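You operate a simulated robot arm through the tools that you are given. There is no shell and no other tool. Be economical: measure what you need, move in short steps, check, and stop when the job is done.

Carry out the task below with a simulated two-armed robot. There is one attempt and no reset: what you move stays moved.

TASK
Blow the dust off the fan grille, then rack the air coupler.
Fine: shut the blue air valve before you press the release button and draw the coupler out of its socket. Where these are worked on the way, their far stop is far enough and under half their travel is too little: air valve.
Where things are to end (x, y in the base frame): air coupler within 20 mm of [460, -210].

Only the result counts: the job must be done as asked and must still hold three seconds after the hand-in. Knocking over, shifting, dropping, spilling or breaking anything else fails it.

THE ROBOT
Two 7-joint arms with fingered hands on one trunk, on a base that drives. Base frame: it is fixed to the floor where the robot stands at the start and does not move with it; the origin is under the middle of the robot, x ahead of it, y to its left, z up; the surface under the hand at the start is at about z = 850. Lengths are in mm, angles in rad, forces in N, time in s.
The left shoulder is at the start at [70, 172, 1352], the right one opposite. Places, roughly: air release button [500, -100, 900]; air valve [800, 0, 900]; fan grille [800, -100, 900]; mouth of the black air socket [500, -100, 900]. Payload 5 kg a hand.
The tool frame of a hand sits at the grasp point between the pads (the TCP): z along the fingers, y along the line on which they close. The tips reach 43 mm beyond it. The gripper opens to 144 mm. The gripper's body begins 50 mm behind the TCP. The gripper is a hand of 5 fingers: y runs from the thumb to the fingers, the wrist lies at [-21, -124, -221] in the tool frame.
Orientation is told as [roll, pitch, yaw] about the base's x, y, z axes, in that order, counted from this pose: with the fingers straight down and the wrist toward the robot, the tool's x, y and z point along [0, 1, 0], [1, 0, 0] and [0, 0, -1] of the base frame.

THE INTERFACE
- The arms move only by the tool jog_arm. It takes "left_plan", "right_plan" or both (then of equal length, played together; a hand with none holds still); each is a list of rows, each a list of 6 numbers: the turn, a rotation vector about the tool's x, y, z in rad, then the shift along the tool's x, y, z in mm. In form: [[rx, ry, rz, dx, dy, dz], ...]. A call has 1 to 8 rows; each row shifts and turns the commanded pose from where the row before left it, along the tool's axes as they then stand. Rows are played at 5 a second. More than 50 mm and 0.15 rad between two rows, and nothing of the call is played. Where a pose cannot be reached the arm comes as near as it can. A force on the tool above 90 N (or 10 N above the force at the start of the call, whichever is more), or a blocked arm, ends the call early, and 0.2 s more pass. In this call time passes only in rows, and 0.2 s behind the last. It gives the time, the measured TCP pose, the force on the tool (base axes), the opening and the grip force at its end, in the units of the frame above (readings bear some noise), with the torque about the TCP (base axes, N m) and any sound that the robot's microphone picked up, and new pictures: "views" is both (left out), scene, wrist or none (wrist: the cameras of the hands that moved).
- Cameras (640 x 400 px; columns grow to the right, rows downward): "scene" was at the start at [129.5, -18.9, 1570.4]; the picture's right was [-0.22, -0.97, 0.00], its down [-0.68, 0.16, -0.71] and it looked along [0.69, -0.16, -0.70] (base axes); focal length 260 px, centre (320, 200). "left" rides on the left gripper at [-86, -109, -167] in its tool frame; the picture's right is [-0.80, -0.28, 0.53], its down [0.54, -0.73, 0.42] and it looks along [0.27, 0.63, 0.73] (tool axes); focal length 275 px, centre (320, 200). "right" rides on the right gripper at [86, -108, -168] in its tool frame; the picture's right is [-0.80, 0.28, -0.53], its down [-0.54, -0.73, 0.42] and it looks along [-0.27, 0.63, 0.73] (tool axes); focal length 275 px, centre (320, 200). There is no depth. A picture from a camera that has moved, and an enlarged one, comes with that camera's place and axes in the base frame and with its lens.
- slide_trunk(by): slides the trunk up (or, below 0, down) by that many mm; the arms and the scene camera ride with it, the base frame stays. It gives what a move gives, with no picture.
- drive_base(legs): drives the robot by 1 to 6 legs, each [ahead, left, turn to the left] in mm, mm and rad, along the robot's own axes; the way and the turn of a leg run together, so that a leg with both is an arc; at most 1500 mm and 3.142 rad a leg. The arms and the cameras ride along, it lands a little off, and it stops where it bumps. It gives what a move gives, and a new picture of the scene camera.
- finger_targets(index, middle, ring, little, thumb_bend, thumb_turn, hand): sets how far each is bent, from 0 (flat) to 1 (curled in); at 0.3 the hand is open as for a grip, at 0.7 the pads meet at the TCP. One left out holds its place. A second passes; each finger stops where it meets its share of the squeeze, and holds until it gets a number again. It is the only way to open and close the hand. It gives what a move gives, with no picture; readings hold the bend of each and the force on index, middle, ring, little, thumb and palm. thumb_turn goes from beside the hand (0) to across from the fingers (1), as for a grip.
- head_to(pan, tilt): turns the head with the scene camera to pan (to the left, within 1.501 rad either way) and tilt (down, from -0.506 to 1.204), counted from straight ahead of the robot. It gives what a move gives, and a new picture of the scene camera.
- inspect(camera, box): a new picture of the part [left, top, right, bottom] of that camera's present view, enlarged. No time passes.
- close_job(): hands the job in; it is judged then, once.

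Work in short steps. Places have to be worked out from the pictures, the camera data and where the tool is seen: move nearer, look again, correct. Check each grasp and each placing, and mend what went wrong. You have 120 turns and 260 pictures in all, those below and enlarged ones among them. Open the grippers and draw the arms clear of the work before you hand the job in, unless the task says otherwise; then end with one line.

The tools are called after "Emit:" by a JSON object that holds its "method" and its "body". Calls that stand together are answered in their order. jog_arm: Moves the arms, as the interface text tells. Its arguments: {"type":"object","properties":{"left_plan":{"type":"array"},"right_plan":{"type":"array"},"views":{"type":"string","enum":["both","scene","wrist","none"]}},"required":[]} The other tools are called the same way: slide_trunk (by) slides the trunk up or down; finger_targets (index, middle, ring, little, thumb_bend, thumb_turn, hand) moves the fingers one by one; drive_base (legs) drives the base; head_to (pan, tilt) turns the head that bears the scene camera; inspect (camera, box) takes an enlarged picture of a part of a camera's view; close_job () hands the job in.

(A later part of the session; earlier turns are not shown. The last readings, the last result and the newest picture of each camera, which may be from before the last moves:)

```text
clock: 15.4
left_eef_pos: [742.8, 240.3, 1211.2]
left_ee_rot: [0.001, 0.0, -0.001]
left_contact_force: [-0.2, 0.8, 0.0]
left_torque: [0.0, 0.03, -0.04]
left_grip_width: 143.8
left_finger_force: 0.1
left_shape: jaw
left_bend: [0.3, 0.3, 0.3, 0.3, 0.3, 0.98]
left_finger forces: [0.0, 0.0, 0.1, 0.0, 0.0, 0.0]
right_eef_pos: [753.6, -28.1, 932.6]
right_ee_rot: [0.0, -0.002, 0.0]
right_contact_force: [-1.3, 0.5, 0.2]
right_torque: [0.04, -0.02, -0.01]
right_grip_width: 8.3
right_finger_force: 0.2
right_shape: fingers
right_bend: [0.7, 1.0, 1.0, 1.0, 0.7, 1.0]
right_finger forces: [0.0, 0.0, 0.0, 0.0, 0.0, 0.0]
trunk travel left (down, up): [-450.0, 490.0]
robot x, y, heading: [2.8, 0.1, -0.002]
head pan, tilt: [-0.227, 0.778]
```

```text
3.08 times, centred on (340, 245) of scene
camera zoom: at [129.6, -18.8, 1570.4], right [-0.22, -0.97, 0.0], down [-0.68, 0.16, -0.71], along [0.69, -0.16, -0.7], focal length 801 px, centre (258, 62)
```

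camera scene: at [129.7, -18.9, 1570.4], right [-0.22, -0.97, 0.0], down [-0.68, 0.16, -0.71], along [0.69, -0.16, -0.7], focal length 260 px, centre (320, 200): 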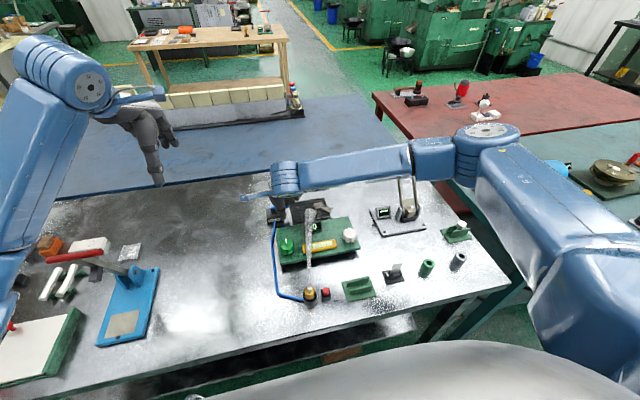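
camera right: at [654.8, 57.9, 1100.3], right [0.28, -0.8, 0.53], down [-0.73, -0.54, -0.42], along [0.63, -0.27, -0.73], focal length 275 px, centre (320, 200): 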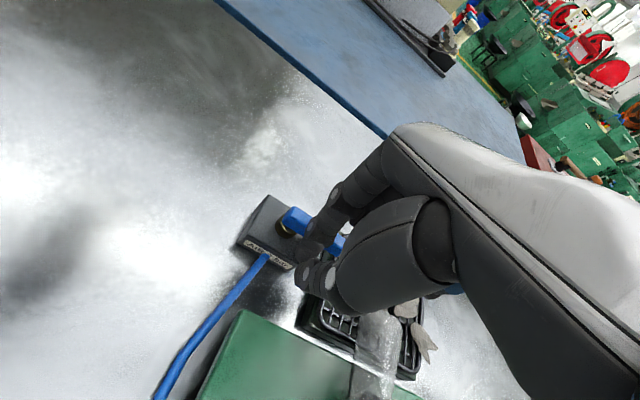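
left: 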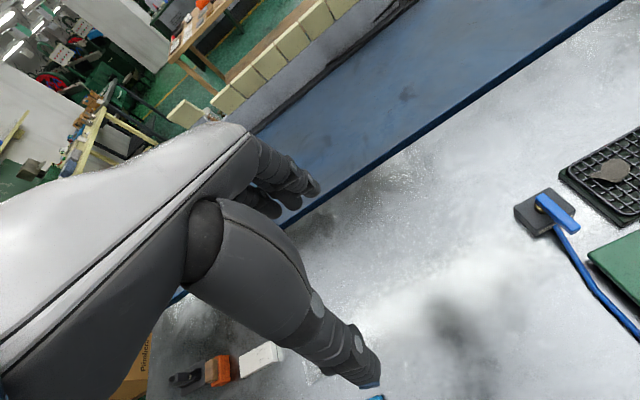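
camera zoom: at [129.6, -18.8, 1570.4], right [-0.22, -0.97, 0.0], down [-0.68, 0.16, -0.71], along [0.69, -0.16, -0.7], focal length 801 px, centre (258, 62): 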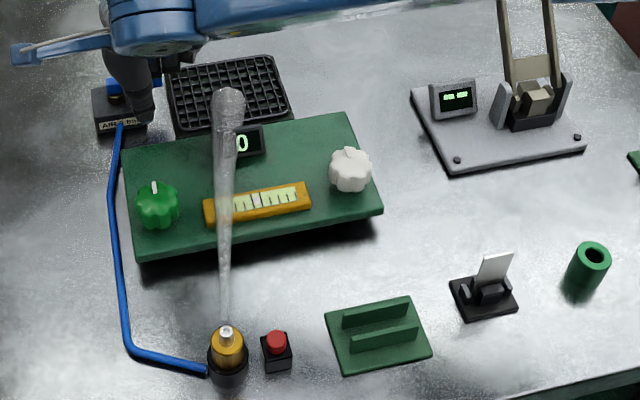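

The grille is clean. Now shut the valve: lift over the handle to its +x side.

Emit:
{"method": "jog_arm", "body": {"right_plan": [[0, 0, 0, 0, 0, -40], [0, 0, 0, 0, 38, 0], [0, 0, 0, 0, 36, 0], [0, 0, 0, -2, 0, 20]], "views": "wrist"}}

Emit:
{"method": "inspect", "body": {"camera": "right", "box": [200, 180, 360, 280]}}

Emit:
{"method": "inspect", "body": {"camera": "scene", "box": [262, 180, 342, 230]}}

```text
clock: 16.4
left_eef_pos: [739.8, 239.6, 1211.4]
left_ee_rot: [0.0, 0.0, -0.001]
left_contact_force: [0.2, -0.8, -0.4]
left_torque: [0.0, -0.06, 0.01]
left_grip_width: 143.3
left_finger_force: 0.1
left_shape: jaw
left_bend: [0.3, 0.3, 0.3, 0.3, 0.3, 0.98]
left_finger forces: [0.0, 0.1, 0.0, 0.1, 0.1, 0.0]
right_eef_pos: [828.2, -31.8, 952.3]
right_ee_rot: [0.0, 0.001, 0.0]
right_contact_force: [0.3, 0.3, 0.5]
right_torque: [0.0, -0.03, 0.01]
right_grip_width: 7.9
right_finger_force: 0.0
right_shape: fingers
right_bend: [0.7, 1.0, 1.0, 1.0, 0.7, 1.0]
right_finger forces: [0.0, 0.1, 0.0, 0.0, 0.0, 0.0]
trunk travel left (down, up): [-450.0, 490.0]
robot x, y, heading: [0.5, 0.9, 0.001]
head pan, tilt: [-0.227, 0.778]
camera right: at [718.6, 54.4, 1119.0], right [0.28, -0.8, 0.53], down [-0.73, -0.54, -0.42], along [0.63, -0.27, -0.73], focal length 275 px, centre (320, 200)
```

right: 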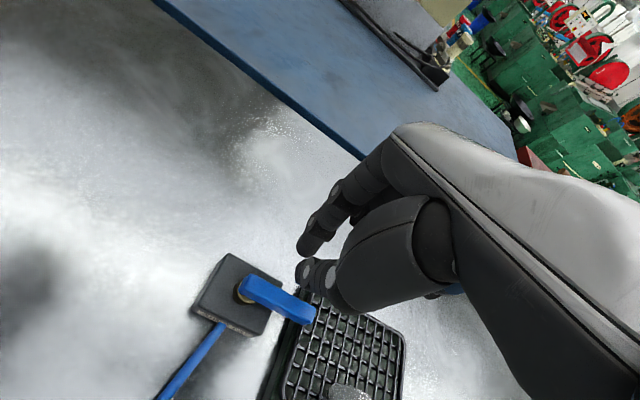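

```text
4.00 times, centred on (280, 230) of right
camera zoom: at [718.6, 54.4, 1119.0], right [0.28, -0.8, 0.53], down [-0.73, -0.54, -0.42], along [0.63, -0.27, -0.73], focal length 1101 px, centre (480, 80)
```

zoom: 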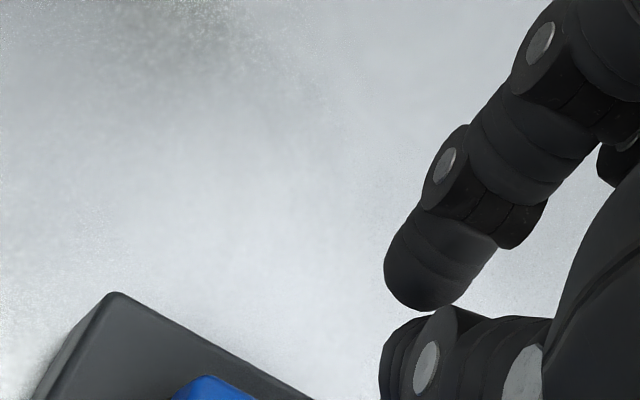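

```text
8.00 times, centred on (302, 205) of scene
camera zoom: at [128.7, -19.7, 1570.6], right [-0.22, -0.97, 0.0], down [-0.68, 0.16, -0.71], along [0.69, -0.16, -0.7], focal length 2083 px, centre (464, 160)
```

zoom: 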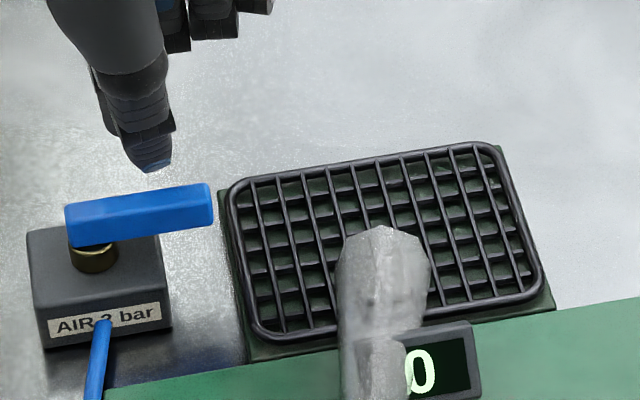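

Thumb is on the +x side of the handle. I lower and sweep back along the arc to the shut stop.

Emit:
{"method": "jog_arm", "body": {"right_plan": [[0, 0, 0, 0, 0, 20], [0, 0, 0, 0, -13, 0], [0, 0, 0, -1, -13, 0], [0, 0, 0, -1, -13, 0], [0, 0, 0, 6, -11, 0], [0, 0, 0, 6, -10, 0], [0, 0, 0, 6, -4, 0], [0, 0, 0, 3, 0, 0]], "views": "wrist"}}

Emit:
{"method": "inspect", "body": {"camera": "right", "box": [200, 180, 360, 280]}}

Emit:
{"method": "inspect", "body": {"camera": "scene", "box": [262, 180, 342, 230]}}

```text
clock: 18.2
left_eef_pos: [740.8, 234.9, 1213.0]
left_ee_rot: [0.001, 0.001, 0.0]
left_contact_force: [0.0, -0.2, 0.8]
left_torque: [-0.01, -0.04, -0.01]
left_grip_width: 143.7
left_finger_force: 0.0
left_shape: jaw
left_bend: [0.3, 0.3, 0.3, 0.3, 0.3, 0.98]
left_finger forces: [0.1, 0.0, 0.1, 0.0, 0.0, 0.0]
right_eef_pos: [766.2, -18.3, 933.0]
right_ee_rot: [-0.002, -0.003, -0.007]
right_contact_force: [6.4, -37.4, 13.8]
right_torque: [-0.99, -0.4, -0.8]
right_grip_width: 12.1
right_finger_force: 19.8
right_shape: fingers
right_bend: [0.66, 1.0, 1.0, 1.0, 0.7, 1.0]
right_finger forces: [39.0, 0.1, 0.0, 0.0, 1.0, 0.0]
trunk travel left (down, up): [-450.0, 490.0]
robot x, y, heading: [-3.1, -5.3, -0.004]
head pan, tilt: [-0.227, 0.778]
camera right: at [656.1, 69.5, 1099.1], right [0.28, -0.8, 0.54], down [-0.73, -0.54, -0.42], along [0.63, -0.27, -0.73], focal length 275 px, centre (320, 200)
```

right: 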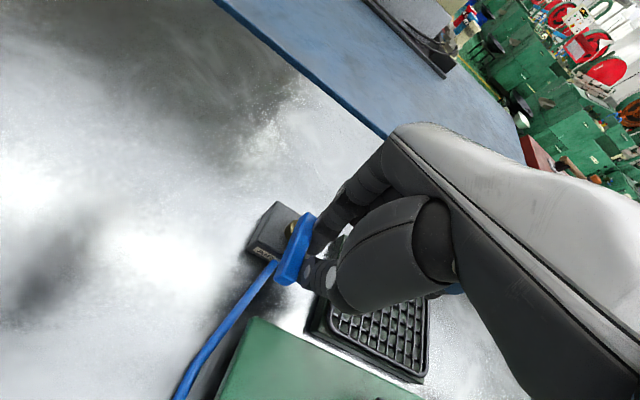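

```text
4.00 times, centred on (280, 230) of right
camera zoom: at [656.1, 69.5, 1099.1], right [0.28, -0.8, 0.54], down [-0.73, -0.54, -0.42], along [0.63, -0.27, -0.73], focal length 1101 px, centre (480, 80)
```

zoom: 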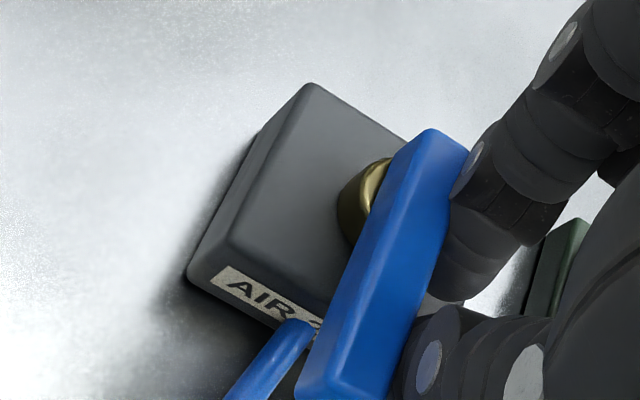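

```text
8.00 times, centred on (302, 205) of scene
camera zoom: at [128.4, -23.7, 1570.7], right [-0.23, -0.97, 0.0], down [-0.68, 0.16, -0.71], along [0.69, -0.16, -0.7], focal length 2083 px, centre (464, 160)
```

zoom: 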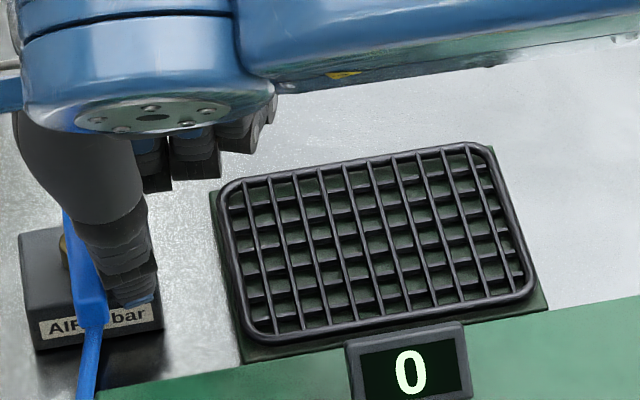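

Valve is back at its stop and the jet is off. I withdraw the right hand upward, clear of everything.

Emit:
{"method": "jog_arm", "body": {"right_plan": [[0, 0, 0, -12, 0, 0], [0, 0, 0, 0, 0, -40], [0, 0, 0, -20, 0, -45], [0, 0, 0, -20, 0, -45], [0, 0, 0, -20, 0, -45], [0, 0, 0, -20, 0, -40]], "views": "scene"}}

Emit:
{"method": "inspect", "body": {"camera": "scene", "box": [260, 190, 420, 320]}}

Emit:
{"method": "drive_base", "body": {"legs": [[-200, 0, 0]]}}

```text
clock: 19.6
left_eef_pos: [739.4, 240.0, 1211.9]
left_ee_rot: [0.0, -0.001, 0.002]
left_contact_force: [-0.1, -0.8, 1.3]
left_torque: [0.01, -0.01, -0.03]
left_grip_width: 143.5
left_finger_force: 0.0
left_shape: jaw
left_bend: [0.3, 0.3, 0.3, 0.3, 0.3, 0.98]
left_finger forces: [0.1, 0.0, 0.0, 0.0, 0.0, 0.0]
right_eef_pos: [763.6, -103.3, 1145.9]
right_ee_rot: [-0.001, 0.002, 0.002]
right_contact_force: [-0.7, -0.3, -0.1]
right_torque: [-0.01, -0.04, -0.01]
right_grip_width: 7.7
right_finger_force: 0.0
right_shape: fingers
right_bend: [0.7, 1.0, 1.0, 1.0, 0.7, 1.0]
right_finger forces: [0.0, 0.0, 0.1, 0.1, 0.0, 0.0]
trunk travel left (down, up): [-450.0, 490.0]
robot x, y, heading: [1.1, -0.4, -0.001]
head pan, tilt: [-0.227, 0.778]
camera scene: at [127.9, -19.8, 1570.5], right [-0.22, -0.97, 0.0], down [-0.68, 0.16, -0.71], along [0.69, -0.16, -0.7], focal length 260 px, centre (320, 200)
```

scene: 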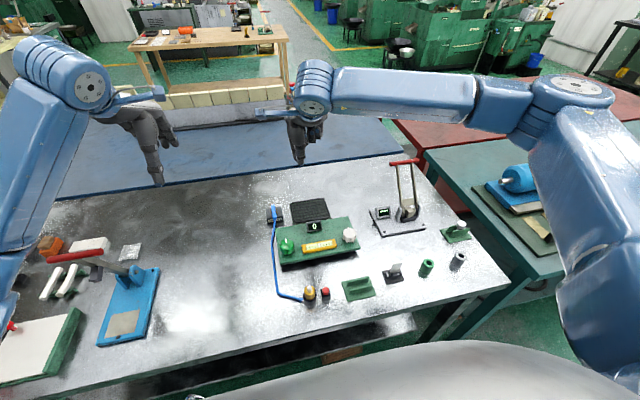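

```text
3.08 times, centred on (340, 255) of scene
camera zoom: at [127.9, -19.8, 1570.5], right [-0.22, -0.97, 0.0], down [-0.68, 0.16, -0.71], along [0.69, -0.16, -0.7], focal length 801 px, centre (258, 31)
```

zoom: 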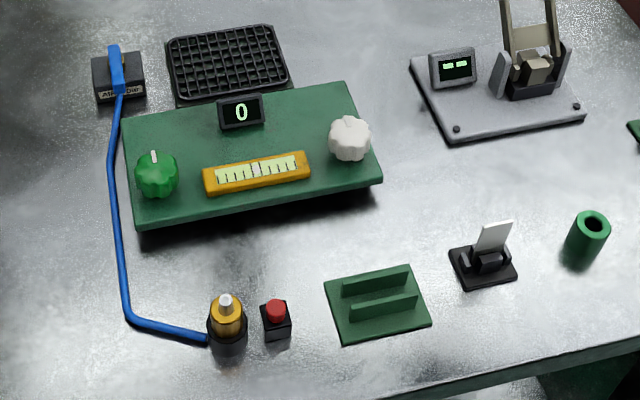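

```text
clock: 21.2
left_eef_pos: [543.2, 239.6, 1209.9]
left_ee_rot: [0.0, 0.001, 0.0]
left_contact_force: [-0.2, -0.2, -0.3]
left_torque: [0.01, 0.0, -0.01]
left_grip_width: 143.8
left_finger_force: 0.0
left_shape: jaw
left_bend: [0.3, 0.3, 0.3, 0.3, 0.3, 0.98]
left_finger forces: [0.1, 0.1, 0.1, 0.0, 0.0, 0.0]
right_eef_pos: [567.0, -105.1, 1143.2]
right_ee_rot: [-0.001, 0.001, -0.003]
right_contact_force: [-0.1, 0.2, -0.2]
right_torque: [-0.01, 0.02, 0.02]
right_grip_width: 8.0
right_finger_force: 0.0
right_shape: fingers
right_bend: [0.7, 1.0, 1.0, 1.0, 0.7, 1.0]
right_finger forces: [0.0, 0.0, 0.0, 0.0, 0.0, 0.0]
trunk travel left (down, up): [-450.0, 490.0]
robot x, y, heading: [-202.3, 3.0, -0.001]
head pan, tilt: [-0.227, 0.778]
camera scene: at [-68.9, -18.7, 1570.1], right [-0.23, -0.97, 0.0], down [-0.68, 0.16, -0.71], along [0.69, -0.16, -0.7], focal length 260 px, centre (320, 200)
```

scene: 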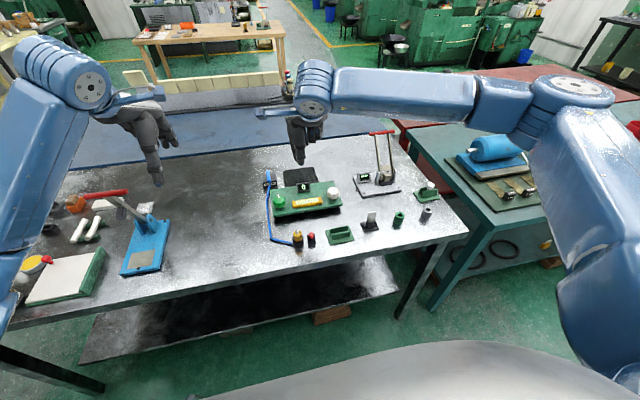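

I zoom from the new viewpoint for triangulating the coupler, the button and the rack.

Emit:
{"method": "inspect", "body": {"camera": "scene", "box": [284, 225, 324, 250]}}

Emit:
{"method": "inspect", "body": {"camera": "scene", "box": [320, 220, 360, 245]}}

Emit:
{"method": "inspect", "body": {"camera": "right", "box": [0, 0, 640, 400]}}

```text
16.00 times, centred on (304, 238) of scene
camera zoom: at [-68.9, -18.7, 1570.1], right [-0.23, -0.97, 0.0], down [-0.68, 0.16, -0.71], along [0.69, -0.16, -0.7], focal length 4165 px, centre (576, -400)
```

zoom: 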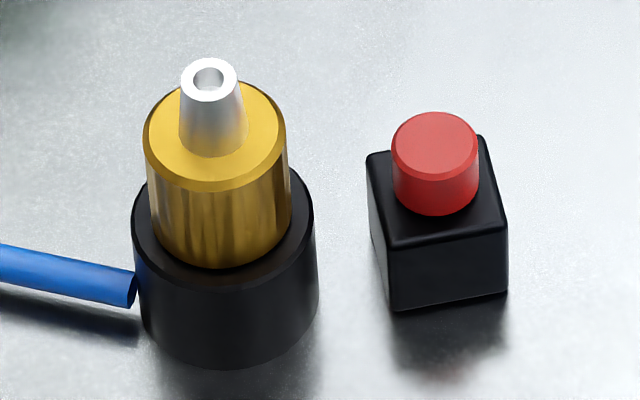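

```text
16.00 times, centred on (340, 232) of scene
camera zoom: at [-68.9, -18.7, 1570.1], right [-0.23, -0.97, 0.0], down [-0.68, 0.16, -0.71], along [0.69, -0.16, -0.7], focal length 4165 px, centre (0, -320)
```

zoom: 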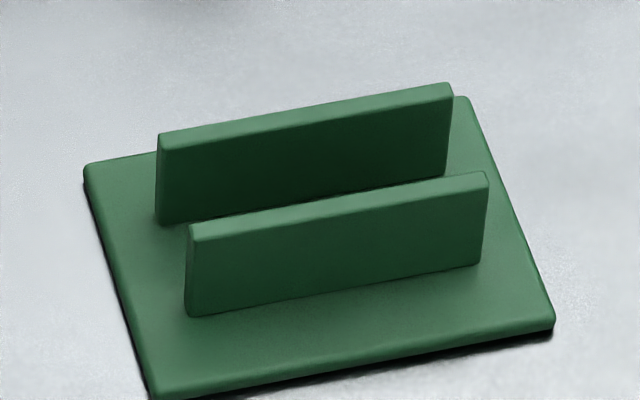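

```text
1.00 times, centred on (320, 200) of right (not enlarged: the box is as wide or as high as the picture)
camera zoom: at [457.0, -18.2, 1310.8], right [0.28, -0.8, 0.53], down [-0.73, -0.54, -0.42], along [0.62, -0.27, -0.73], focal length 275 px, centre (320, 200)
```

zoom: 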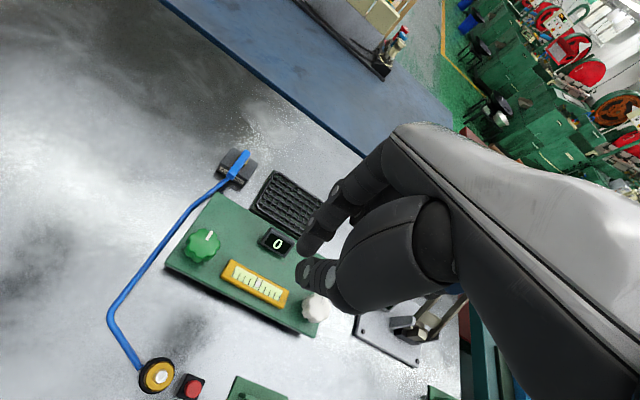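

Estimates: coupler nozzle top [453,-65,925], brass body top z≈904 (Ø28), button top [453,-110,894], rack fins' centre ≈[458,-210]. I move the thumb aside and bring the index tip above the button.

Emit:
{"method": "finger_targets", "body": {"hand": "right", "thumb_turn": 0, "thumb_bend": 0}}

Emit:
{"method": "jog_arm", "body": {"right_plan": [[0, 0, 0, -1, -31, 30], [0, 0, 0, -1, -31, 30], [0, 0, 0, -1, -31, 30], [0, 0, 0, -2, -31, 30]]}}

Emit:
{"method": "inspect", "body": {"camera": "scene", "box": [264, 190, 344, 240]}}

```text
clock: 22.2
left_eef_pos: [543.0, 240.0, 1210.6]
left_ee_rot: [0.0, 0.003, -0.001]
left_contact_force: [0.2, 0.1, -0.1]
left_torque: [0.03, 0.04, -0.01]
left_grip_width: 143.7
left_finger_force: 0.0
left_shape: jaw
left_bend: [0.3, 0.3, 0.3, 0.3, 0.3, 0.98]
left_finger forces: [0.0, 0.1, 0.0, 0.1, 0.1, 0.0]
right_eef_pos: [565.3, -104.6, 1145.0]
right_ee_rot: [0.0, 0.001, -0.003]
right_contact_force: [0.4, 0.3, -0.4]
right_torque: [0.02, 0.04, 0.01]
right_grip_width: 195.4
right_finger_force: 0.1
right_shape: fingers
right_bend: [0.7, 1.0, 1.0, 1.0, 0.0, 0.0]
right_finger forces: [0.0, 0.0, 0.0, 0.1, 0.1, 0.0]
trunk travel left (down, up): [-450.0, 490.0]
robot x, y, heading: [-202.7, 0.6, 0.001]
head pan, tilt: [-0.227, 0.778]
```

```text
clock: 23.2
left_eef_pos: [540.9, 238.8, 1211.5]
left_ee_rot: [-0.001, 0.0, 0.0]
left_contact_force: [-0.8, -0.6, 0.0]
left_torque: [0.04, -0.03, 0.0]
left_grip_width: 144.0
left_finger_force: 0.1
left_shape: jaw
left_bend: [0.3, 0.3, 0.3, 0.3, 0.3, 0.98]
left_finger forces: [0.0, 0.1, 0.0, 0.0, 0.0, 0.0]
right_eef_pos: [440.1, -111.0, 1023.9]
right_ee_rot: [0.002, -0.001, -0.003]
right_contact_force: [-0.5, 0.5, 1.6]
right_torque: [0.02, -0.01, -0.01]
right_grip_width: 195.0
right_finger_force: 0.1
right_shape: fingers
right_bend: [0.7, 1.0, 1.0, 1.0, 0.0, 0.0]
right_finger forces: [0.0, 0.0, 0.1, 0.0, 0.0, 0.0]
trunk travel left (down, up): [-450.0, 490.0]
robot x, y, heading: [-201.2, -2.2, -0.004]
head pan, tilt: [-0.227, 0.778]
camera scene: at [-71.6, -19.9, 1570.6], right [-0.23, -0.97, 0.0], down [-0.68, 0.16, -0.71], along [0.69, -0.16, -0.7], focal length 260 px, centre (320, 200)
camera right: at [329.4, -25.7, 1191.4], right [0.28, -0.8, 0.53], down [-0.73, -0.54, -0.42], along [0.63, -0.27, -0.73], focal length 275 px, centre (320, 200)
```

scene: 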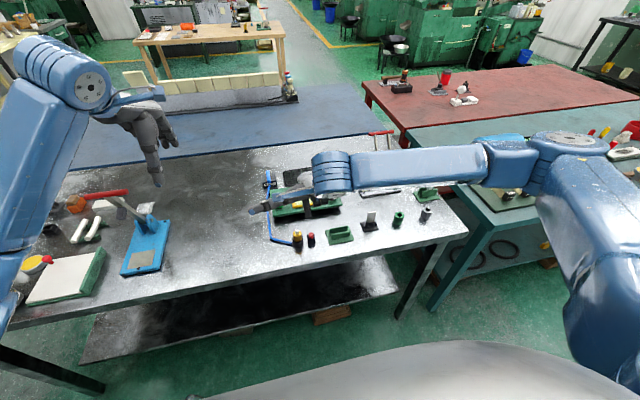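
right: 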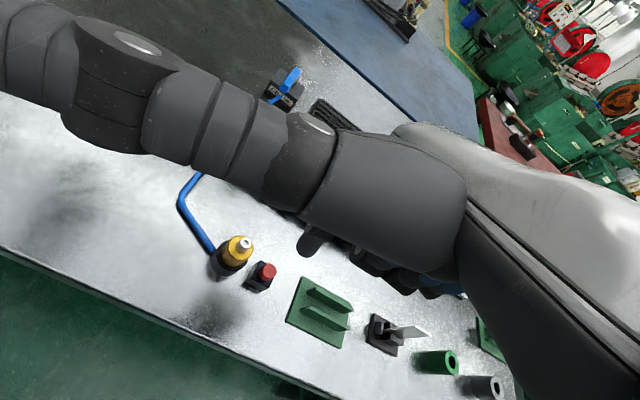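

```text
8.00 times, centred on (304, 215) of scene
camera zoom: at [-71.6, -19.9, 1570.6], right [-0.23, -0.97, 0.0], down [-0.68, 0.16, -0.71], along [0.69, -0.16, -0.7], focal length 2083 px, centre (448, 80)
```

zoom: 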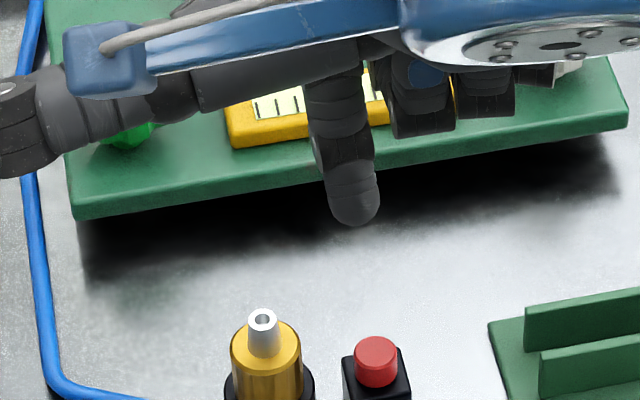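

Index tip lies about +8 x, +6 y, −43 z from the TCP. I correct by (+5, −5) and lower to just above the button.

Emit:
{"method": "jog_arm", "body": {"right_plan": [[0, 0, 0, -5, 5, 35], [0, 0, 0, 0, 0, 35], [0, 0, 0, 0, 0, 7]], "views": "wrist"}}

Emit:
{"method": "inspect", "body": {"camera": "scene", "box": [280, 210, 344, 250]}}

Emit:
{"method": "inspect", "body": {"camera": "right", "box": [220, 210, 380, 310]}}

```text
clock: 24.0
left_eef_pos: [542.0, 239.7, 1210.7]
left_ee_rot: [-0.001, 0.001, 0.0]
left_contact_force: [0.1, -0.2, 0.5]
left_torque: [-0.03, 0.0, 0.0]
left_grip_width: 143.7
left_finger_force: 0.0
left_shape: jaw
left_bend: [0.3, 0.3, 0.3, 0.3, 0.3, 0.98]
left_finger forces: [0.0, 0.0, 0.0, 0.0, 0.0, 0.1]
right_eef_pos: [443.1, -114.4, 946.0]
right_ee_rot: [0.001, 0.001, -0.001]
right_contact_force: [0.3, -0.8, -0.3]
right_torque: [-0.01, -0.02, 0.0]
right_grip_width: 195.0
right_finger_force: 0.1
right_shape: fingers
right_bend: [0.7, 1.0, 1.0, 1.0, 0.0, 0.0]
right_finger forces: [0.1, 0.0, 0.0, 0.0, 0.0, 0.1]
trunk travel left (down, up): [-450.0, 490.0]
robot x, y, heading: [-199.5, -1.3, -0.005]
head pan, tilt: [-0.227, 0.778]
camera right: at [334.0, -28.7, 1114.2], right [0.28, -0.8, 0.53], down [-0.73, -0.54, -0.42], along [0.63, -0.27, -0.73], focal length 275 px, centre (320, 200)
```

right: 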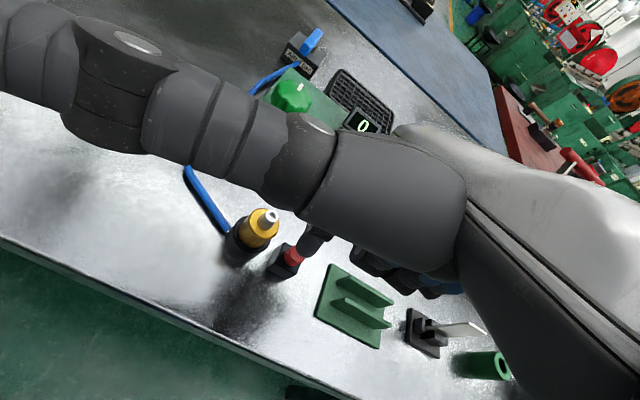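

```text
10.00 times, centred on (312, 230) of scene
camera zoom: at [-70.9, -18.3, 1570.5], right [-0.23, -0.97, 0.0], down [-0.68, 0.16, -0.71], along [0.69, -0.16, -0.7], focal length 2603 px, centre (400, -100)
```

zoom: 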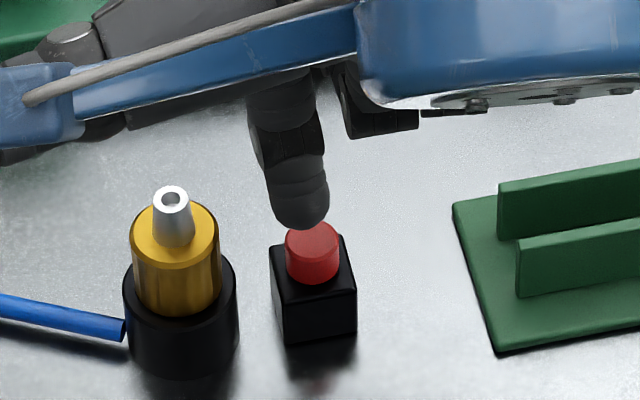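

```text
4.00 times, centred on (300, 260) of right
camera zoom: at [334.0, -28.7, 1114.2], right [0.28, -0.8, 0.53], down [-0.73, -0.54, -0.42], along [0.63, -0.27, -0.73], focal length 1101 px, centre (400, -40)
```

zoom: 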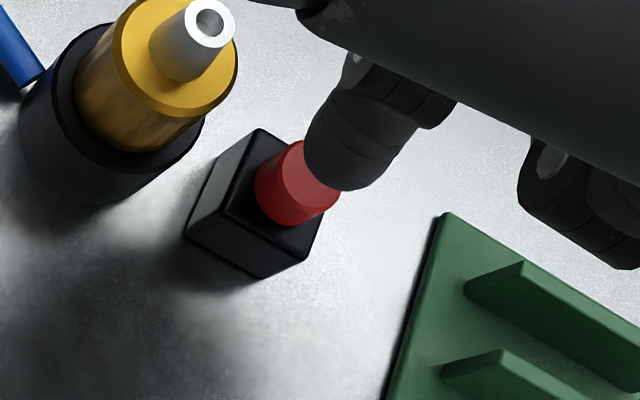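

Nearly centred. I shift 3 mm to −y and press gently.

Emit:
{"method": "jog_arm", "body": {"right_plan": [[0, 0, 0, -3, -1, 5], [0, 0, 0, 0, 0, 4], [0, 0, 0, 0, 0, 4], [0, 0, 0, 0, 0, 4]], "views": "none"}}

Emit:
{"method": "inspect", "body": {"camera": "scene", "box": [280, 210, 344, 250]}}

Emit:
{"method": "inspect", "body": {"camera": "right", "box": [220, 210, 380, 310]}}

```text
clock: 25.0
left_eef_pos: [540.9, 239.0, 1211.1]
left_ee_rot: [0.0, 0.001, 0.003]
left_contact_force: [-0.7, 0.0, -0.5]
left_torque: [0.01, 0.01, 0.01]
left_grip_width: 143.7
left_finger_force: 0.0
left_shape: jaw
left_bend: [0.3, 0.3, 0.3, 0.3, 0.3, 0.98]
left_finger forces: [0.0, 0.0, 0.1, 0.0, 0.0, 0.1]
right_eef_pos: [443.9, -118.0, 931.5]
right_ee_rot: [-0.002, -0.001, -0.003]
right_contact_force: [0.2, -1.1, 2.3]
right_torque: [-0.03, 0.0, 0.02]
right_grip_width: 194.9
right_finger_force: 1.0
right_shape: fingers
right_bend: [0.7, 1.0, 1.0, 1.0, 0.0, 0.0]
right_finger forces: [1.6, 0.0, 0.0, 0.0, 0.1, 0.0]
trunk travel left (down, up): [-450.0, 490.0]
robot x, y, heading: [-198.5, -1.5, -0.006]
head pan, tilt: [-0.227, 0.778]
```

```text
10.00 times, centred on (312, 230) of scene
camera zoom: at [-71.1, -18.9, 1570.5], right [-0.23, -0.97, 0.0], down [-0.68, 0.16, -0.71], along [0.69, -0.16, -0.7], focal length 2603 px, centre (400, -100)
```

zoom: 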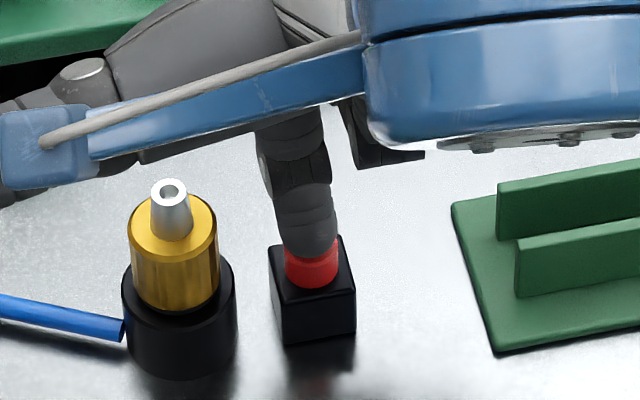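

```text
4.00 times, centred on (300, 260) of right
camera zoom: at [335.0, -31.3, 1097.8], right [0.28, -0.8, 0.53], down [-0.73, -0.54, -0.42], along [0.63, -0.27, -0.73], focal length 1101 px, centre (400, -40)
```

zoom: 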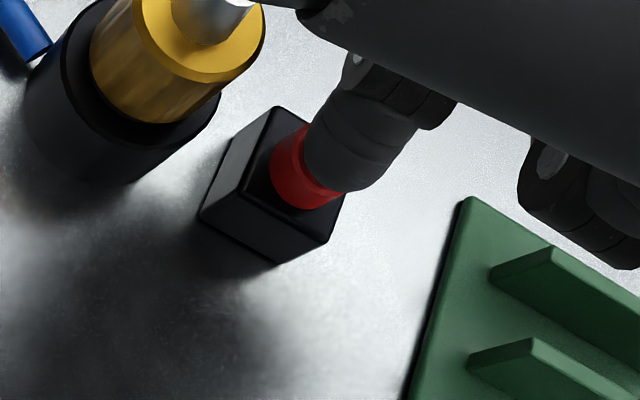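

The tip is on the button (2 N). I press deeper.

Emit:
{"method": "jog_arm", "body": {"right_plan": [[0, 0, 0, 0, 0, 3], [0, 0, 0, 0, 0, 3], [0, 0, 0, 0, 0, 2]], "views": "none"}}

Emit:
{"method": "inspect", "body": {"camera": "scene", "box": [280, 210, 344, 250]}}

```text
clock: 25.8
left_eef_pos: [539.6, 239.0, 1212.0]
left_ee_rot: [-0.001, 0.0, 0.0]
left_contact_force: [-0.5, 0.8, 0.7]
left_torque: [0.02, 0.02, -0.03]
left_grip_width: 143.9
left_finger_force: 0.1
left_shape: jaw
left_bend: [0.3, 0.3, 0.3, 0.3, 0.3, 0.98]
left_finger forces: [0.0, 0.0, 0.0, 0.0, 0.1, 0.0]
right_eef_pos: [445.7, -117.6, 925.9]
right_ee_rot: [0.002, -0.005, 0.0]
right_contact_force: [5.6, -1.5, 23.1]
right_torque: [0.27, -0.47, -0.07]
right_grip_width: 194.4
right_finger_force: 11.3
right_shape: fingers
right_bend: [0.7, 1.0, 1.0, 1.0, 0.0, 0.0]
right_finger forces: [22.9, 0.0, 0.0, 0.0, 0.0, 0.0]
trunk travel left (down, up): [-450.0, 490.0]
robot x, y, heading: [-200.3, 1.0, -0.001]
head pan, tilt: [-0.227, 0.778]
```

```text
10.00 times, centred on (312, 230) of scene
camera zoom: at [-72.5, -18.7, 1571.0], right [-0.23, -0.97, 0.0], down [-0.68, 0.16, -0.71], along [0.69, -0.16, -0.7], focal length 2603 px, centre (400, -100)
```

zoom: 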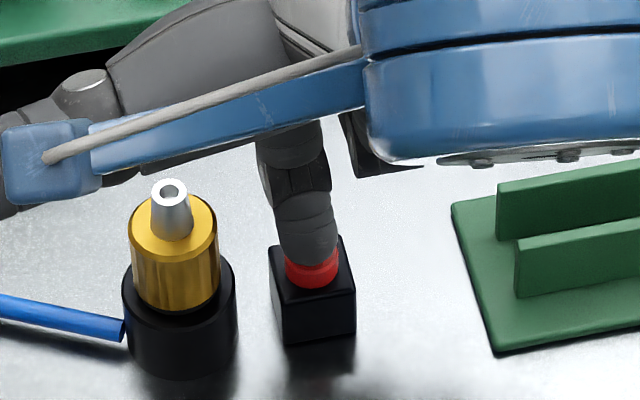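

Pressed down to ~23 N; the coupler does not pop by itself. I lift off, move over the coupler and form a three-finger grip to test whether it is released.

Emit:
{"method": "jog_arm", "body": {"right_plan": [[0, 0, 0, 0, 0, -30], [0, 0, 0, 0, 0, -50], [0, 0, 0, 26, 4, -40]], "views": "none"}}

Emit:
{"method": "finger_targets", "body": {"hand": "right", "thumb_turn": 1, "thumb_bend": 0.5, "index": 0.5, "middle": 0.5}}

Emit:
{"method": "inspect", "body": {"camera": "scene", "box": [264, 180, 360, 240]}}

Emit:
{"method": "inspect", "body": {"camera": "right", "box": [0, 0, 640, 400]}}

```text
clock: 26.6
left_eef_pos: [541.5, 241.2, 1208.8]
left_ee_rot: [-0.003, 0.001, -0.001]
left_contact_force: [0.5, 0.8, -0.8]
left_torque: [-0.09, 0.02, -0.02]
left_grip_width: 143.6
left_finger_force: 0.1
left_shape: jaw
left_bend: [0.3, 0.3, 0.3, 0.3, 0.3, 0.98]
left_finger forces: [0.1, 0.0, 0.0, 0.0, 0.0, 0.0]
right_eef_pos: [445.9, -91.1, 1044.0]
right_ee_rot: [-0.003, 0.003, 0.0]
right_contact_force: [0.2, 0.6, -0.7]
right_torque: [-0.01, -0.01, 0.0]
right_grip_width: 195.1
right_finger_force: 0.1
right_shape: fingers
right_bend: [0.7, 1.0, 1.0, 1.0, 0.0, 0.0]
right_finger forces: [0.1, 0.0, 0.1, 0.0, 0.1, 0.1]
trunk travel left (down, up): [-450.0, 490.0]
robot x, y, heading: [-202.4, 1.8, -0.004]
head pan, tilt: [-0.227, 0.778]
```

```text
clock: 27.6
left_eef_pos: [540.2, 238.3, 1209.5]
left_ee_rot: [0.001, 0.001, 0.001]
left_contact_force: [0.9, 0.0, -0.3]
left_torque: [0.01, 0.02, 0.02]
left_grip_width: 143.5
left_finger_force: 0.1
left_shape: jaw
left_bend: [0.3, 0.3, 0.3, 0.3, 0.3, 0.98]
left_finger forces: [0.1, 0.0, 0.0, 0.0, 0.0, 0.0]
right_eef_pos: [444.3, -91.9, 1045.3]
right_ee_rot: [-0.001, 0.001, -0.002]
right_contact_force: [-0.7, -0.1, 0.7]
right_torque: [-0.01, 0.0, 0.03]
right_grip_width: 78.6
right_finger_force: 0.0
right_shape: fingers
right_bend: [0.5, 0.5, 1.0, 1.0, 0.5, 1.0]
right_finger forces: [0.0, 0.0, 0.0, 0.0, 0.0, 0.0]
trunk travel left (down, up): [-450.0, 490.0]
robot x, y, heading: [-201.0, -1.4, -0.006]
head pan, tilt: [-0.227, 0.778]
```

```text
6.67 times, centred on (312, 210) of scene
camera zoom: at [-71.1, -18.8, 1570.5], right [-0.23, -0.97, 0.0], down [-0.68, 0.16, -0.71], along [0.69, -0.16, -0.7], focal length 1736 px, centre (373, 133)
```

zoom: 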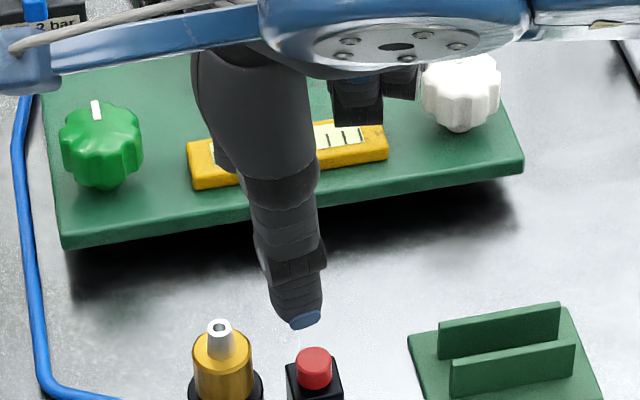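

```text
1.00 times, centred on (320, 200) of right (not enlarged: the box is as wide or as high as the picture)
camera zoom: at [336.0, -6.7, 1212.1], right [0.28, -0.8, 0.53], down [-0.73, -0.54, -0.42], along [0.63, -0.27, -0.73], focal length 275 px, centre (320, 200)
```

zoom: 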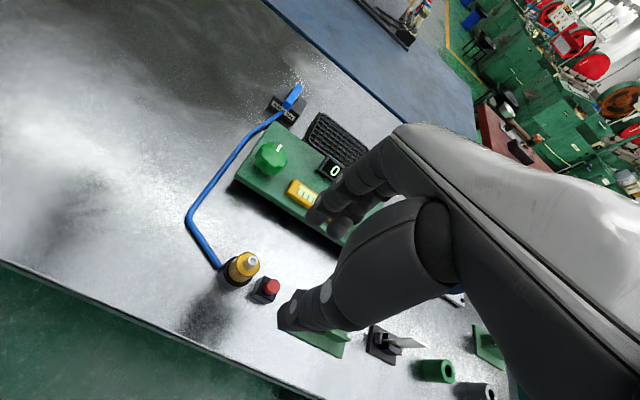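

Thumb is ~4 mm to −y of the TCP, index ~6 mm to +y, so the grip centre sits near tool x −3. I move over the coupler, TCP [454.5,-62], part way down.

Emit:
{"method": "jog_arm", "body": {"right_plan": [[0, 0, 0, 15, 5, 0], [0, 0, 0, 15, 5, 0], [0, 0, 0, 0, 0, 40], [0, 0, 0, 0, 0, 25]], "views": "wrist"}}

Emit:
{"method": "inspect", "body": {"camera": "right", "box": [220, 180, 412, 300]}}

Emit:
{"method": "inspect", "body": {"camera": "scene", "box": [264, 200, 344, 250]}}

```text
clock: 28.6
left_eef_pos: [540.8, 238.1, 1210.7]
left_ee_rot: [-0.001, 0.0, 0.0]
left_contact_force: [0.5, 0.5, 0.0]
left_torque: [0.0, 0.0, -0.02]
left_grip_width: 143.7
left_finger_force: 0.0
left_shape: jaw
left_bend: [0.3, 0.3, 0.3, 0.3, 0.3, 0.98]
left_finger forces: [0.0, 0.0, 0.0, 0.0, 0.0, 0.0]
right_eef_pos: [459.4, -61.3, 978.5]
right_ee_rot: [-0.001, 0.002, -0.001]
right_contact_force: [0.6, -0.2, -0.8]
right_torque: [-0.02, 0.05, 0.0]
right_grip_width: 78.5
right_finger_force: 0.1
right_shape: fingers
right_bend: [0.5, 0.5, 1.0, 1.0, 0.5, 1.0]
right_finger forces: [0.0, 0.0, 0.0, 0.0, 0.1, 0.0]
trunk travel left (down, up): [-450.0, 490.0]
robot x, y, heading: [-198.9, 0.2, 0.003]
head pan, tilt: [-0.227, 0.778]
camera right: at [350.1, 25.7, 1145.7], right [0.28, -0.8, 0.53], down [-0.73, -0.54, -0.42], along [0.63, -0.27, -0.73], focal length 275 px, centre (320, 200)
```

right: 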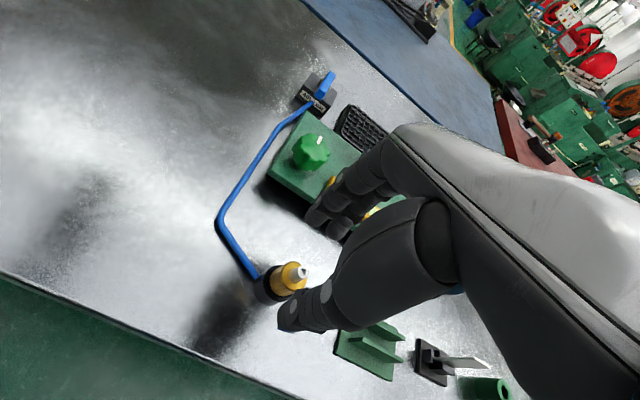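

```text
3.33 times, centred on (316, 240) of right
camera zoom: at [350.1, 25.7, 1145.7], right [0.28, -0.8, 0.53], down [-0.73, -0.54, -0.42], along [0.63, -0.27, -0.73], focal length 918 px, centre (333, 67)
```

zoom: 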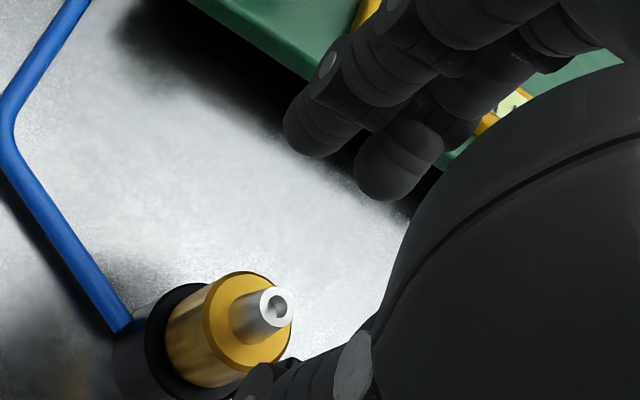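

```text
8.00 times, centred on (304, 225) of scene
camera zoom: at [-70.4, -18.7, 1570.5], right [-0.23, -0.97, 0.0], down [-0.68, 0.16, -0.71], along [0.69, -0.16, -0.7], focal length 2083 px, centre (448, 0)
```

zoom: 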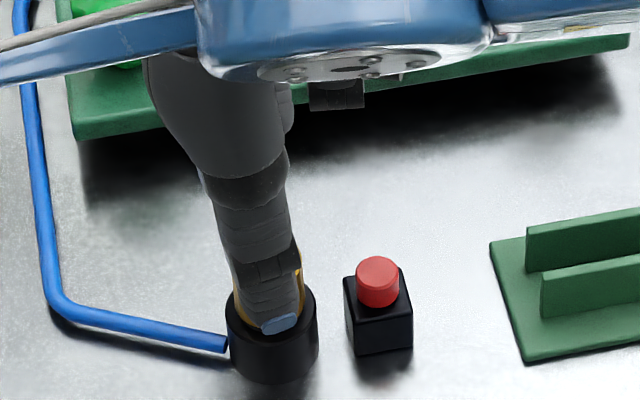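

Alignment good: thumb at −2, index +8, middle −22 (tool x) around the coupler. I descend 50 mm with −3 mm in x.

Emit:
{"method": "jog_arm", "body": {"right_plan": [[0, 0, 0, 0, -3, 25], [0, 0, 0, 0, 0, 25]], "views": "wrist"}}

Emit:
{"method": "inspect", "body": {"camera": "right", "box": [220, 180, 412, 300]}}

Emit:
{"method": "inspect", "body": {"camera": "scene", "box": [264, 200, 344, 250]}}

```text
clock: 29.2
left_eef_pos: [541.3, 239.6, 1209.4]
left_ee_rot: [0.0, 0.002, -0.001]
left_contact_force: [0.7, 0.3, 0.0]
left_torque: [0.01, 0.01, -0.01]
left_grip_width: 143.6
left_finger_force: 0.0
left_shape: jaw
left_bend: [0.3, 0.3, 0.3, 0.3, 0.3, 0.98]
left_finger forces: [0.0, 0.0, 0.0, 0.1, 0.0, 0.0]
right_eef_pos: [457.0, -61.4, 926.4]
right_ee_rot: [0.001, 0.0, -0.002]
right_contact_force: [-0.2, -0.5, 0.1]
right_torque: [0.0, 0.03, 0.01]
right_grip_width: 78.4
right_finger_force: 0.0
right_shape: fingers
right_bend: [0.5, 0.5, 1.0, 1.0, 0.5, 1.0]
right_finger forces: [0.0, 0.1, 0.0, 0.0, 0.1, 0.0]
trunk travel left (down, up): [-450.0, 490.0]
robot x, y, heading: [-199.8, 2.8, -0.006]
head pan, tilt: [-0.227, 0.778]
camera right: at [347.2, 24.6, 1093.8], right [0.28, -0.8, 0.53], down [-0.73, -0.54, -0.42], along [0.63, -0.27, -0.73], focal length 275 px, centre (320, 200)
```

right: 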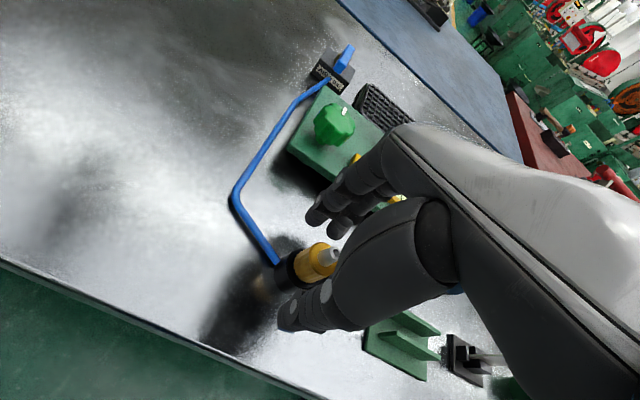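

```text
3.33 times, centred on (316, 240) of right
camera zoom: at [347.2, 24.6, 1093.8], right [0.28, -0.8, 0.53], down [-0.73, -0.54, -0.42], along [0.63, -0.27, -0.73], focal length 918 px, centre (333, 67)
```

zoom: 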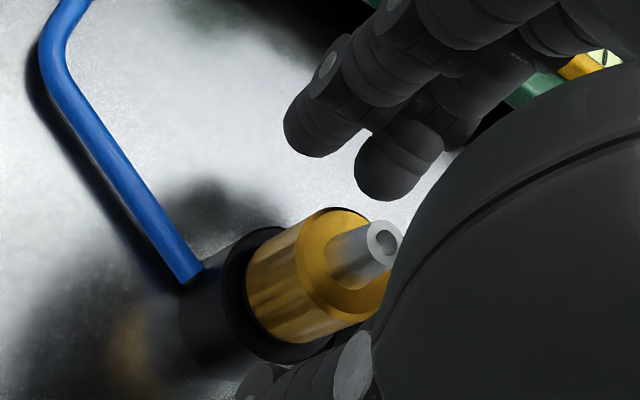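

```text
8.00 times, centred on (304, 225) of scene
camera zoom: at [-70.2, -18.9, 1570.4], right [-0.23, -0.97, 0.0], down [-0.68, 0.16, -0.71], along [0.69, -0.16, -0.7], focal length 2083 px, centre (448, 0)
```

zoom: 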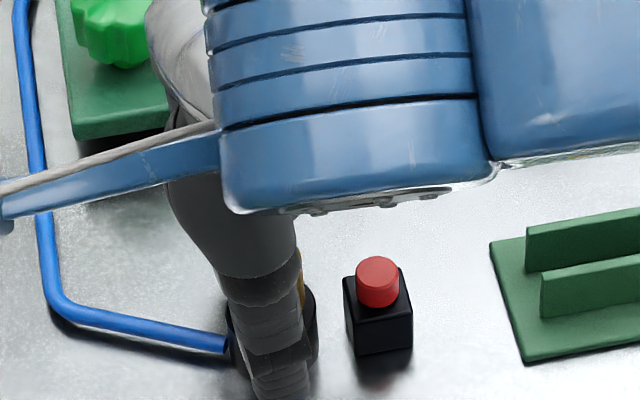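

Fingers straddle the brass body. I close the three digits.

Emit:
{"method": "finger_targets", "body": {"hand": "right", "thumb_bend": 0.72, "index": 0.72, "middle": 0.72}}

Emit:
{"method": "inspect", "body": {"camera": "right", "box": [220, 180, 412, 300]}}

```text
clock: 30.2
left_eef_pos: [541.7, 239.4, 1210.9]
left_ee_rot: [0.001, 0.003, -0.001]
left_contact_force: [-0.8, -0.1, 0.1]
left_torque: [0.01, 0.03, 0.03]
left_grip_width: 143.8
left_finger_force: 0.0
left_shape: jaw
left_bend: [0.3, 0.3, 0.3, 0.3, 0.3, 0.98]
left_finger forces: [0.0, 0.0, 0.0, 0.0, 0.1, 0.0]
right_eef_pos: [454.9, -60.9, 926.0]
right_ee_rot: [-0.001, -0.002, -0.001]
right_contact_force: [-0.3, 0.5, -0.2]
right_torque: [0.0, 0.02, -0.04]
right_grip_width: 25.8
right_finger_force: 15.2
right_shape: fingers
right_bend: [0.71, 0.66, 1.0, 1.0, 0.64, 1.0]
right_finger forces: [8.3, 7.9, 0.0, 0.1, 15.2, 0.1]
trunk travel left (down, up): [-450.0, 490.0]
robot x, y, heading: [-202.0, 1.3, -0.007]
head pan, tilt: [-0.227, 0.778]
```

```text
3.33 times, centred on (316, 240) of right
camera zoom: at [346.8, 24.7, 1093.9], right [0.28, -0.8, 0.53], down [-0.73, -0.54, -0.42], along [0.63, -0.27, -0.73], focal length 918 px, centre (333, 67)
```

zoom: 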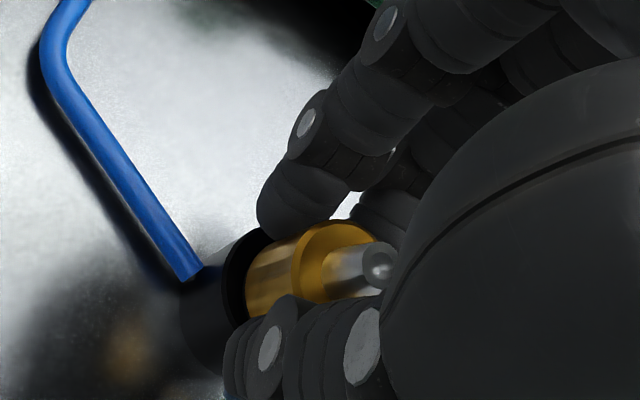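

Grip: thumb 15 N, index and middle 8 N each. I try a gentle lift.

Emit:
{"method": "jog_arm", "body": {"right_plan": [[0, 0, 0, 0, 0, -2], [0, 0, 0, 0, 0, -2], [0, 0, 0, 0, 0, -2]], "views": "none"}}

Emit:
{"method": "inspect", "body": {"camera": "right", "box": [220, 180, 412, 300]}}

```text
clock: 31.0
left_eef_pos: [540.8, 238.2, 1210.9]
left_ee_rot: [0.0, 0.003, 0.0]
left_contact_force: [-0.2, 0.3, 0.7]
left_torque: [-0.02, 0.01, -0.04]
left_grip_width: 143.5
left_finger_force: 0.0
left_shape: jaw
left_bend: [0.3, 0.3, 0.3, 0.3, 0.3, 0.98]
left_finger forces: [0.1, 0.1, 0.1, 0.0, 0.0, 0.1]
right_eef_pos: [455.9, -60.5, 933.1]
right_ee_rot: [-0.001, 0.001, -0.001]
right_contact_force: [-0.7, 0.2, -1.5]
right_torque: [-0.01, 0.0, 0.01]
right_grip_width: 26.0
right_finger_force: 16.0
right_shape: fingers
right_bend: [0.71, 0.66, 1.0, 1.0, 0.64, 1.0]
right_finger forces: [8.2, 7.9, 0.0, 0.0, 15.2, 0.0]
trunk travel left (down, up): [-450.0, 490.0]
robot x, y, heading: [-201.2, -0.1, -0.001]
head pan, tilt: [-0.227, 0.778]
```

```text
3.33 times, centred on (316, 240) of right
camera zoom: at [346.0, 24.3, 1100.8], right [0.28, -0.8, 0.53], down [-0.73, -0.54, -0.42], along [0.63, -0.27, -0.73], focal length 918 px, centre (333, 67)
```

zoom: 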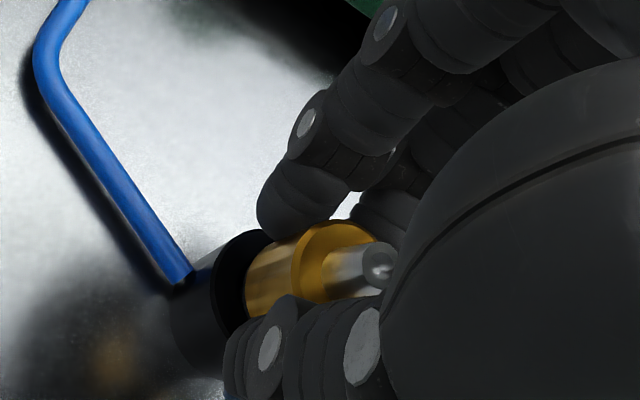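

It comes out freely — the press latched the release. I continue lifting.

Emit:
{"method": "jog_arm", "body": {"right_plan": [[0, 0, 0, 0, 0, -12], [0, 0, 0, 0, 0, -15], [0, 0, 0, 0, 0, -15], [0, 0, 0, 0, 0, -20], [0, 0, 0, 0, 0, -25]], "views": "wrist"}}

Emit:
{"method": "inspect", "body": {"camera": "right", "box": [220, 180, 412, 300]}}

Emit:
{"method": "inspect", "body": {"camera": "scene", "box": [264, 190, 360, 250]}}

```text
clock: 32.2
left_eef_pos: [540.4, 238.4, 1210.4]
left_ee_rot: [0.0, 0.003, 0.0]
left_contact_force: [0.2, 0.7, -0.6]
left_torque: [0.0, 0.01, 0.02]
left_grip_width: 143.8
left_finger_force: 0.1
left_shape: jaw
left_bend: [0.3, 0.3, 0.3, 0.3, 0.3, 0.98]
left_finger forces: [0.0, 0.0, 0.0, 0.0, 0.0, 0.0]
right_eef_pos: [454.7, -61.7, 1020.4]
right_ee_rot: [0.002, -0.001, 0.002]
right_contact_force: [0.0, 0.0, -0.8]
right_torque: [-0.02, -0.01, 0.0]
right_grip_width: 25.7
right_finger_force: 15.4
right_shape: fingers
right_bend: [0.71, 0.66, 1.0, 1.0, 0.64, 1.0]
right_finger forces: [8.3, 8.0, 0.0, 0.0, 15.3, 0.1]
trunk travel left (down, up): [-450.0, 490.0]
robot x, y, heading: [-197.5, -2.0, -0.002]
head pan, tilt: [-0.227, 0.778]
camera right: at [345.3, 24.5, 1187.3], right [0.28, -0.8, 0.53], down [-0.73, -0.54, -0.42], along [0.63, -0.27, -0.73], focal length 275 px, centre (320, 200)
```

right: 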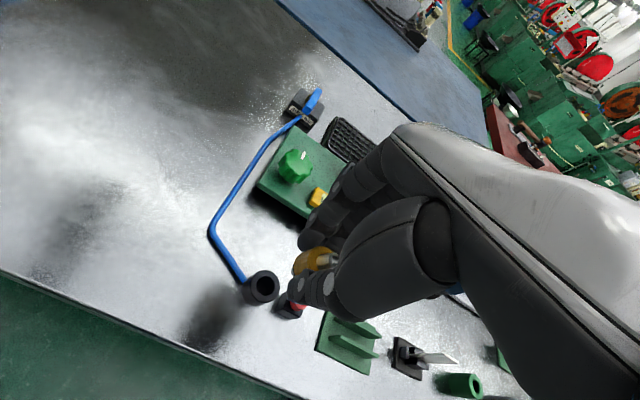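

```text
3.33 times, centred on (316, 240) of right
camera zoom: at [345.3, 24.5, 1187.3], right [0.28, -0.8, 0.53], down [-0.73, -0.54, -0.42], along [0.63, -0.27, -0.73], focal length 918 px, centre (333, 67)
```

zoom: 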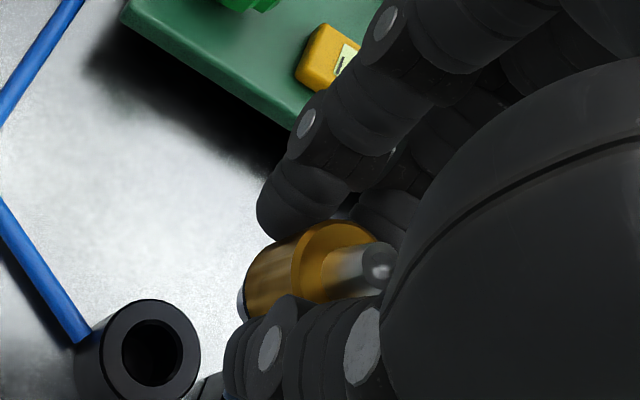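

```text
6.67 times, centred on (312, 220) of scene
camera zoom: at [-71.2, -18.6, 1570.4], right [-0.23, -0.97, 0.0], down [-0.68, 0.16, -0.71], along [0.69, -0.16, -0.7], focal length 1736 px, centre (373, 67)
```

zoom: 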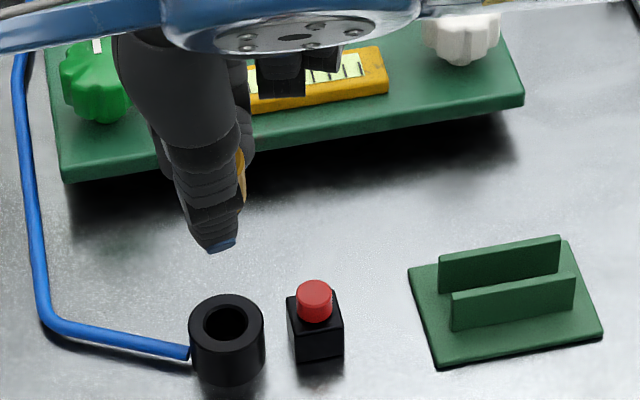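

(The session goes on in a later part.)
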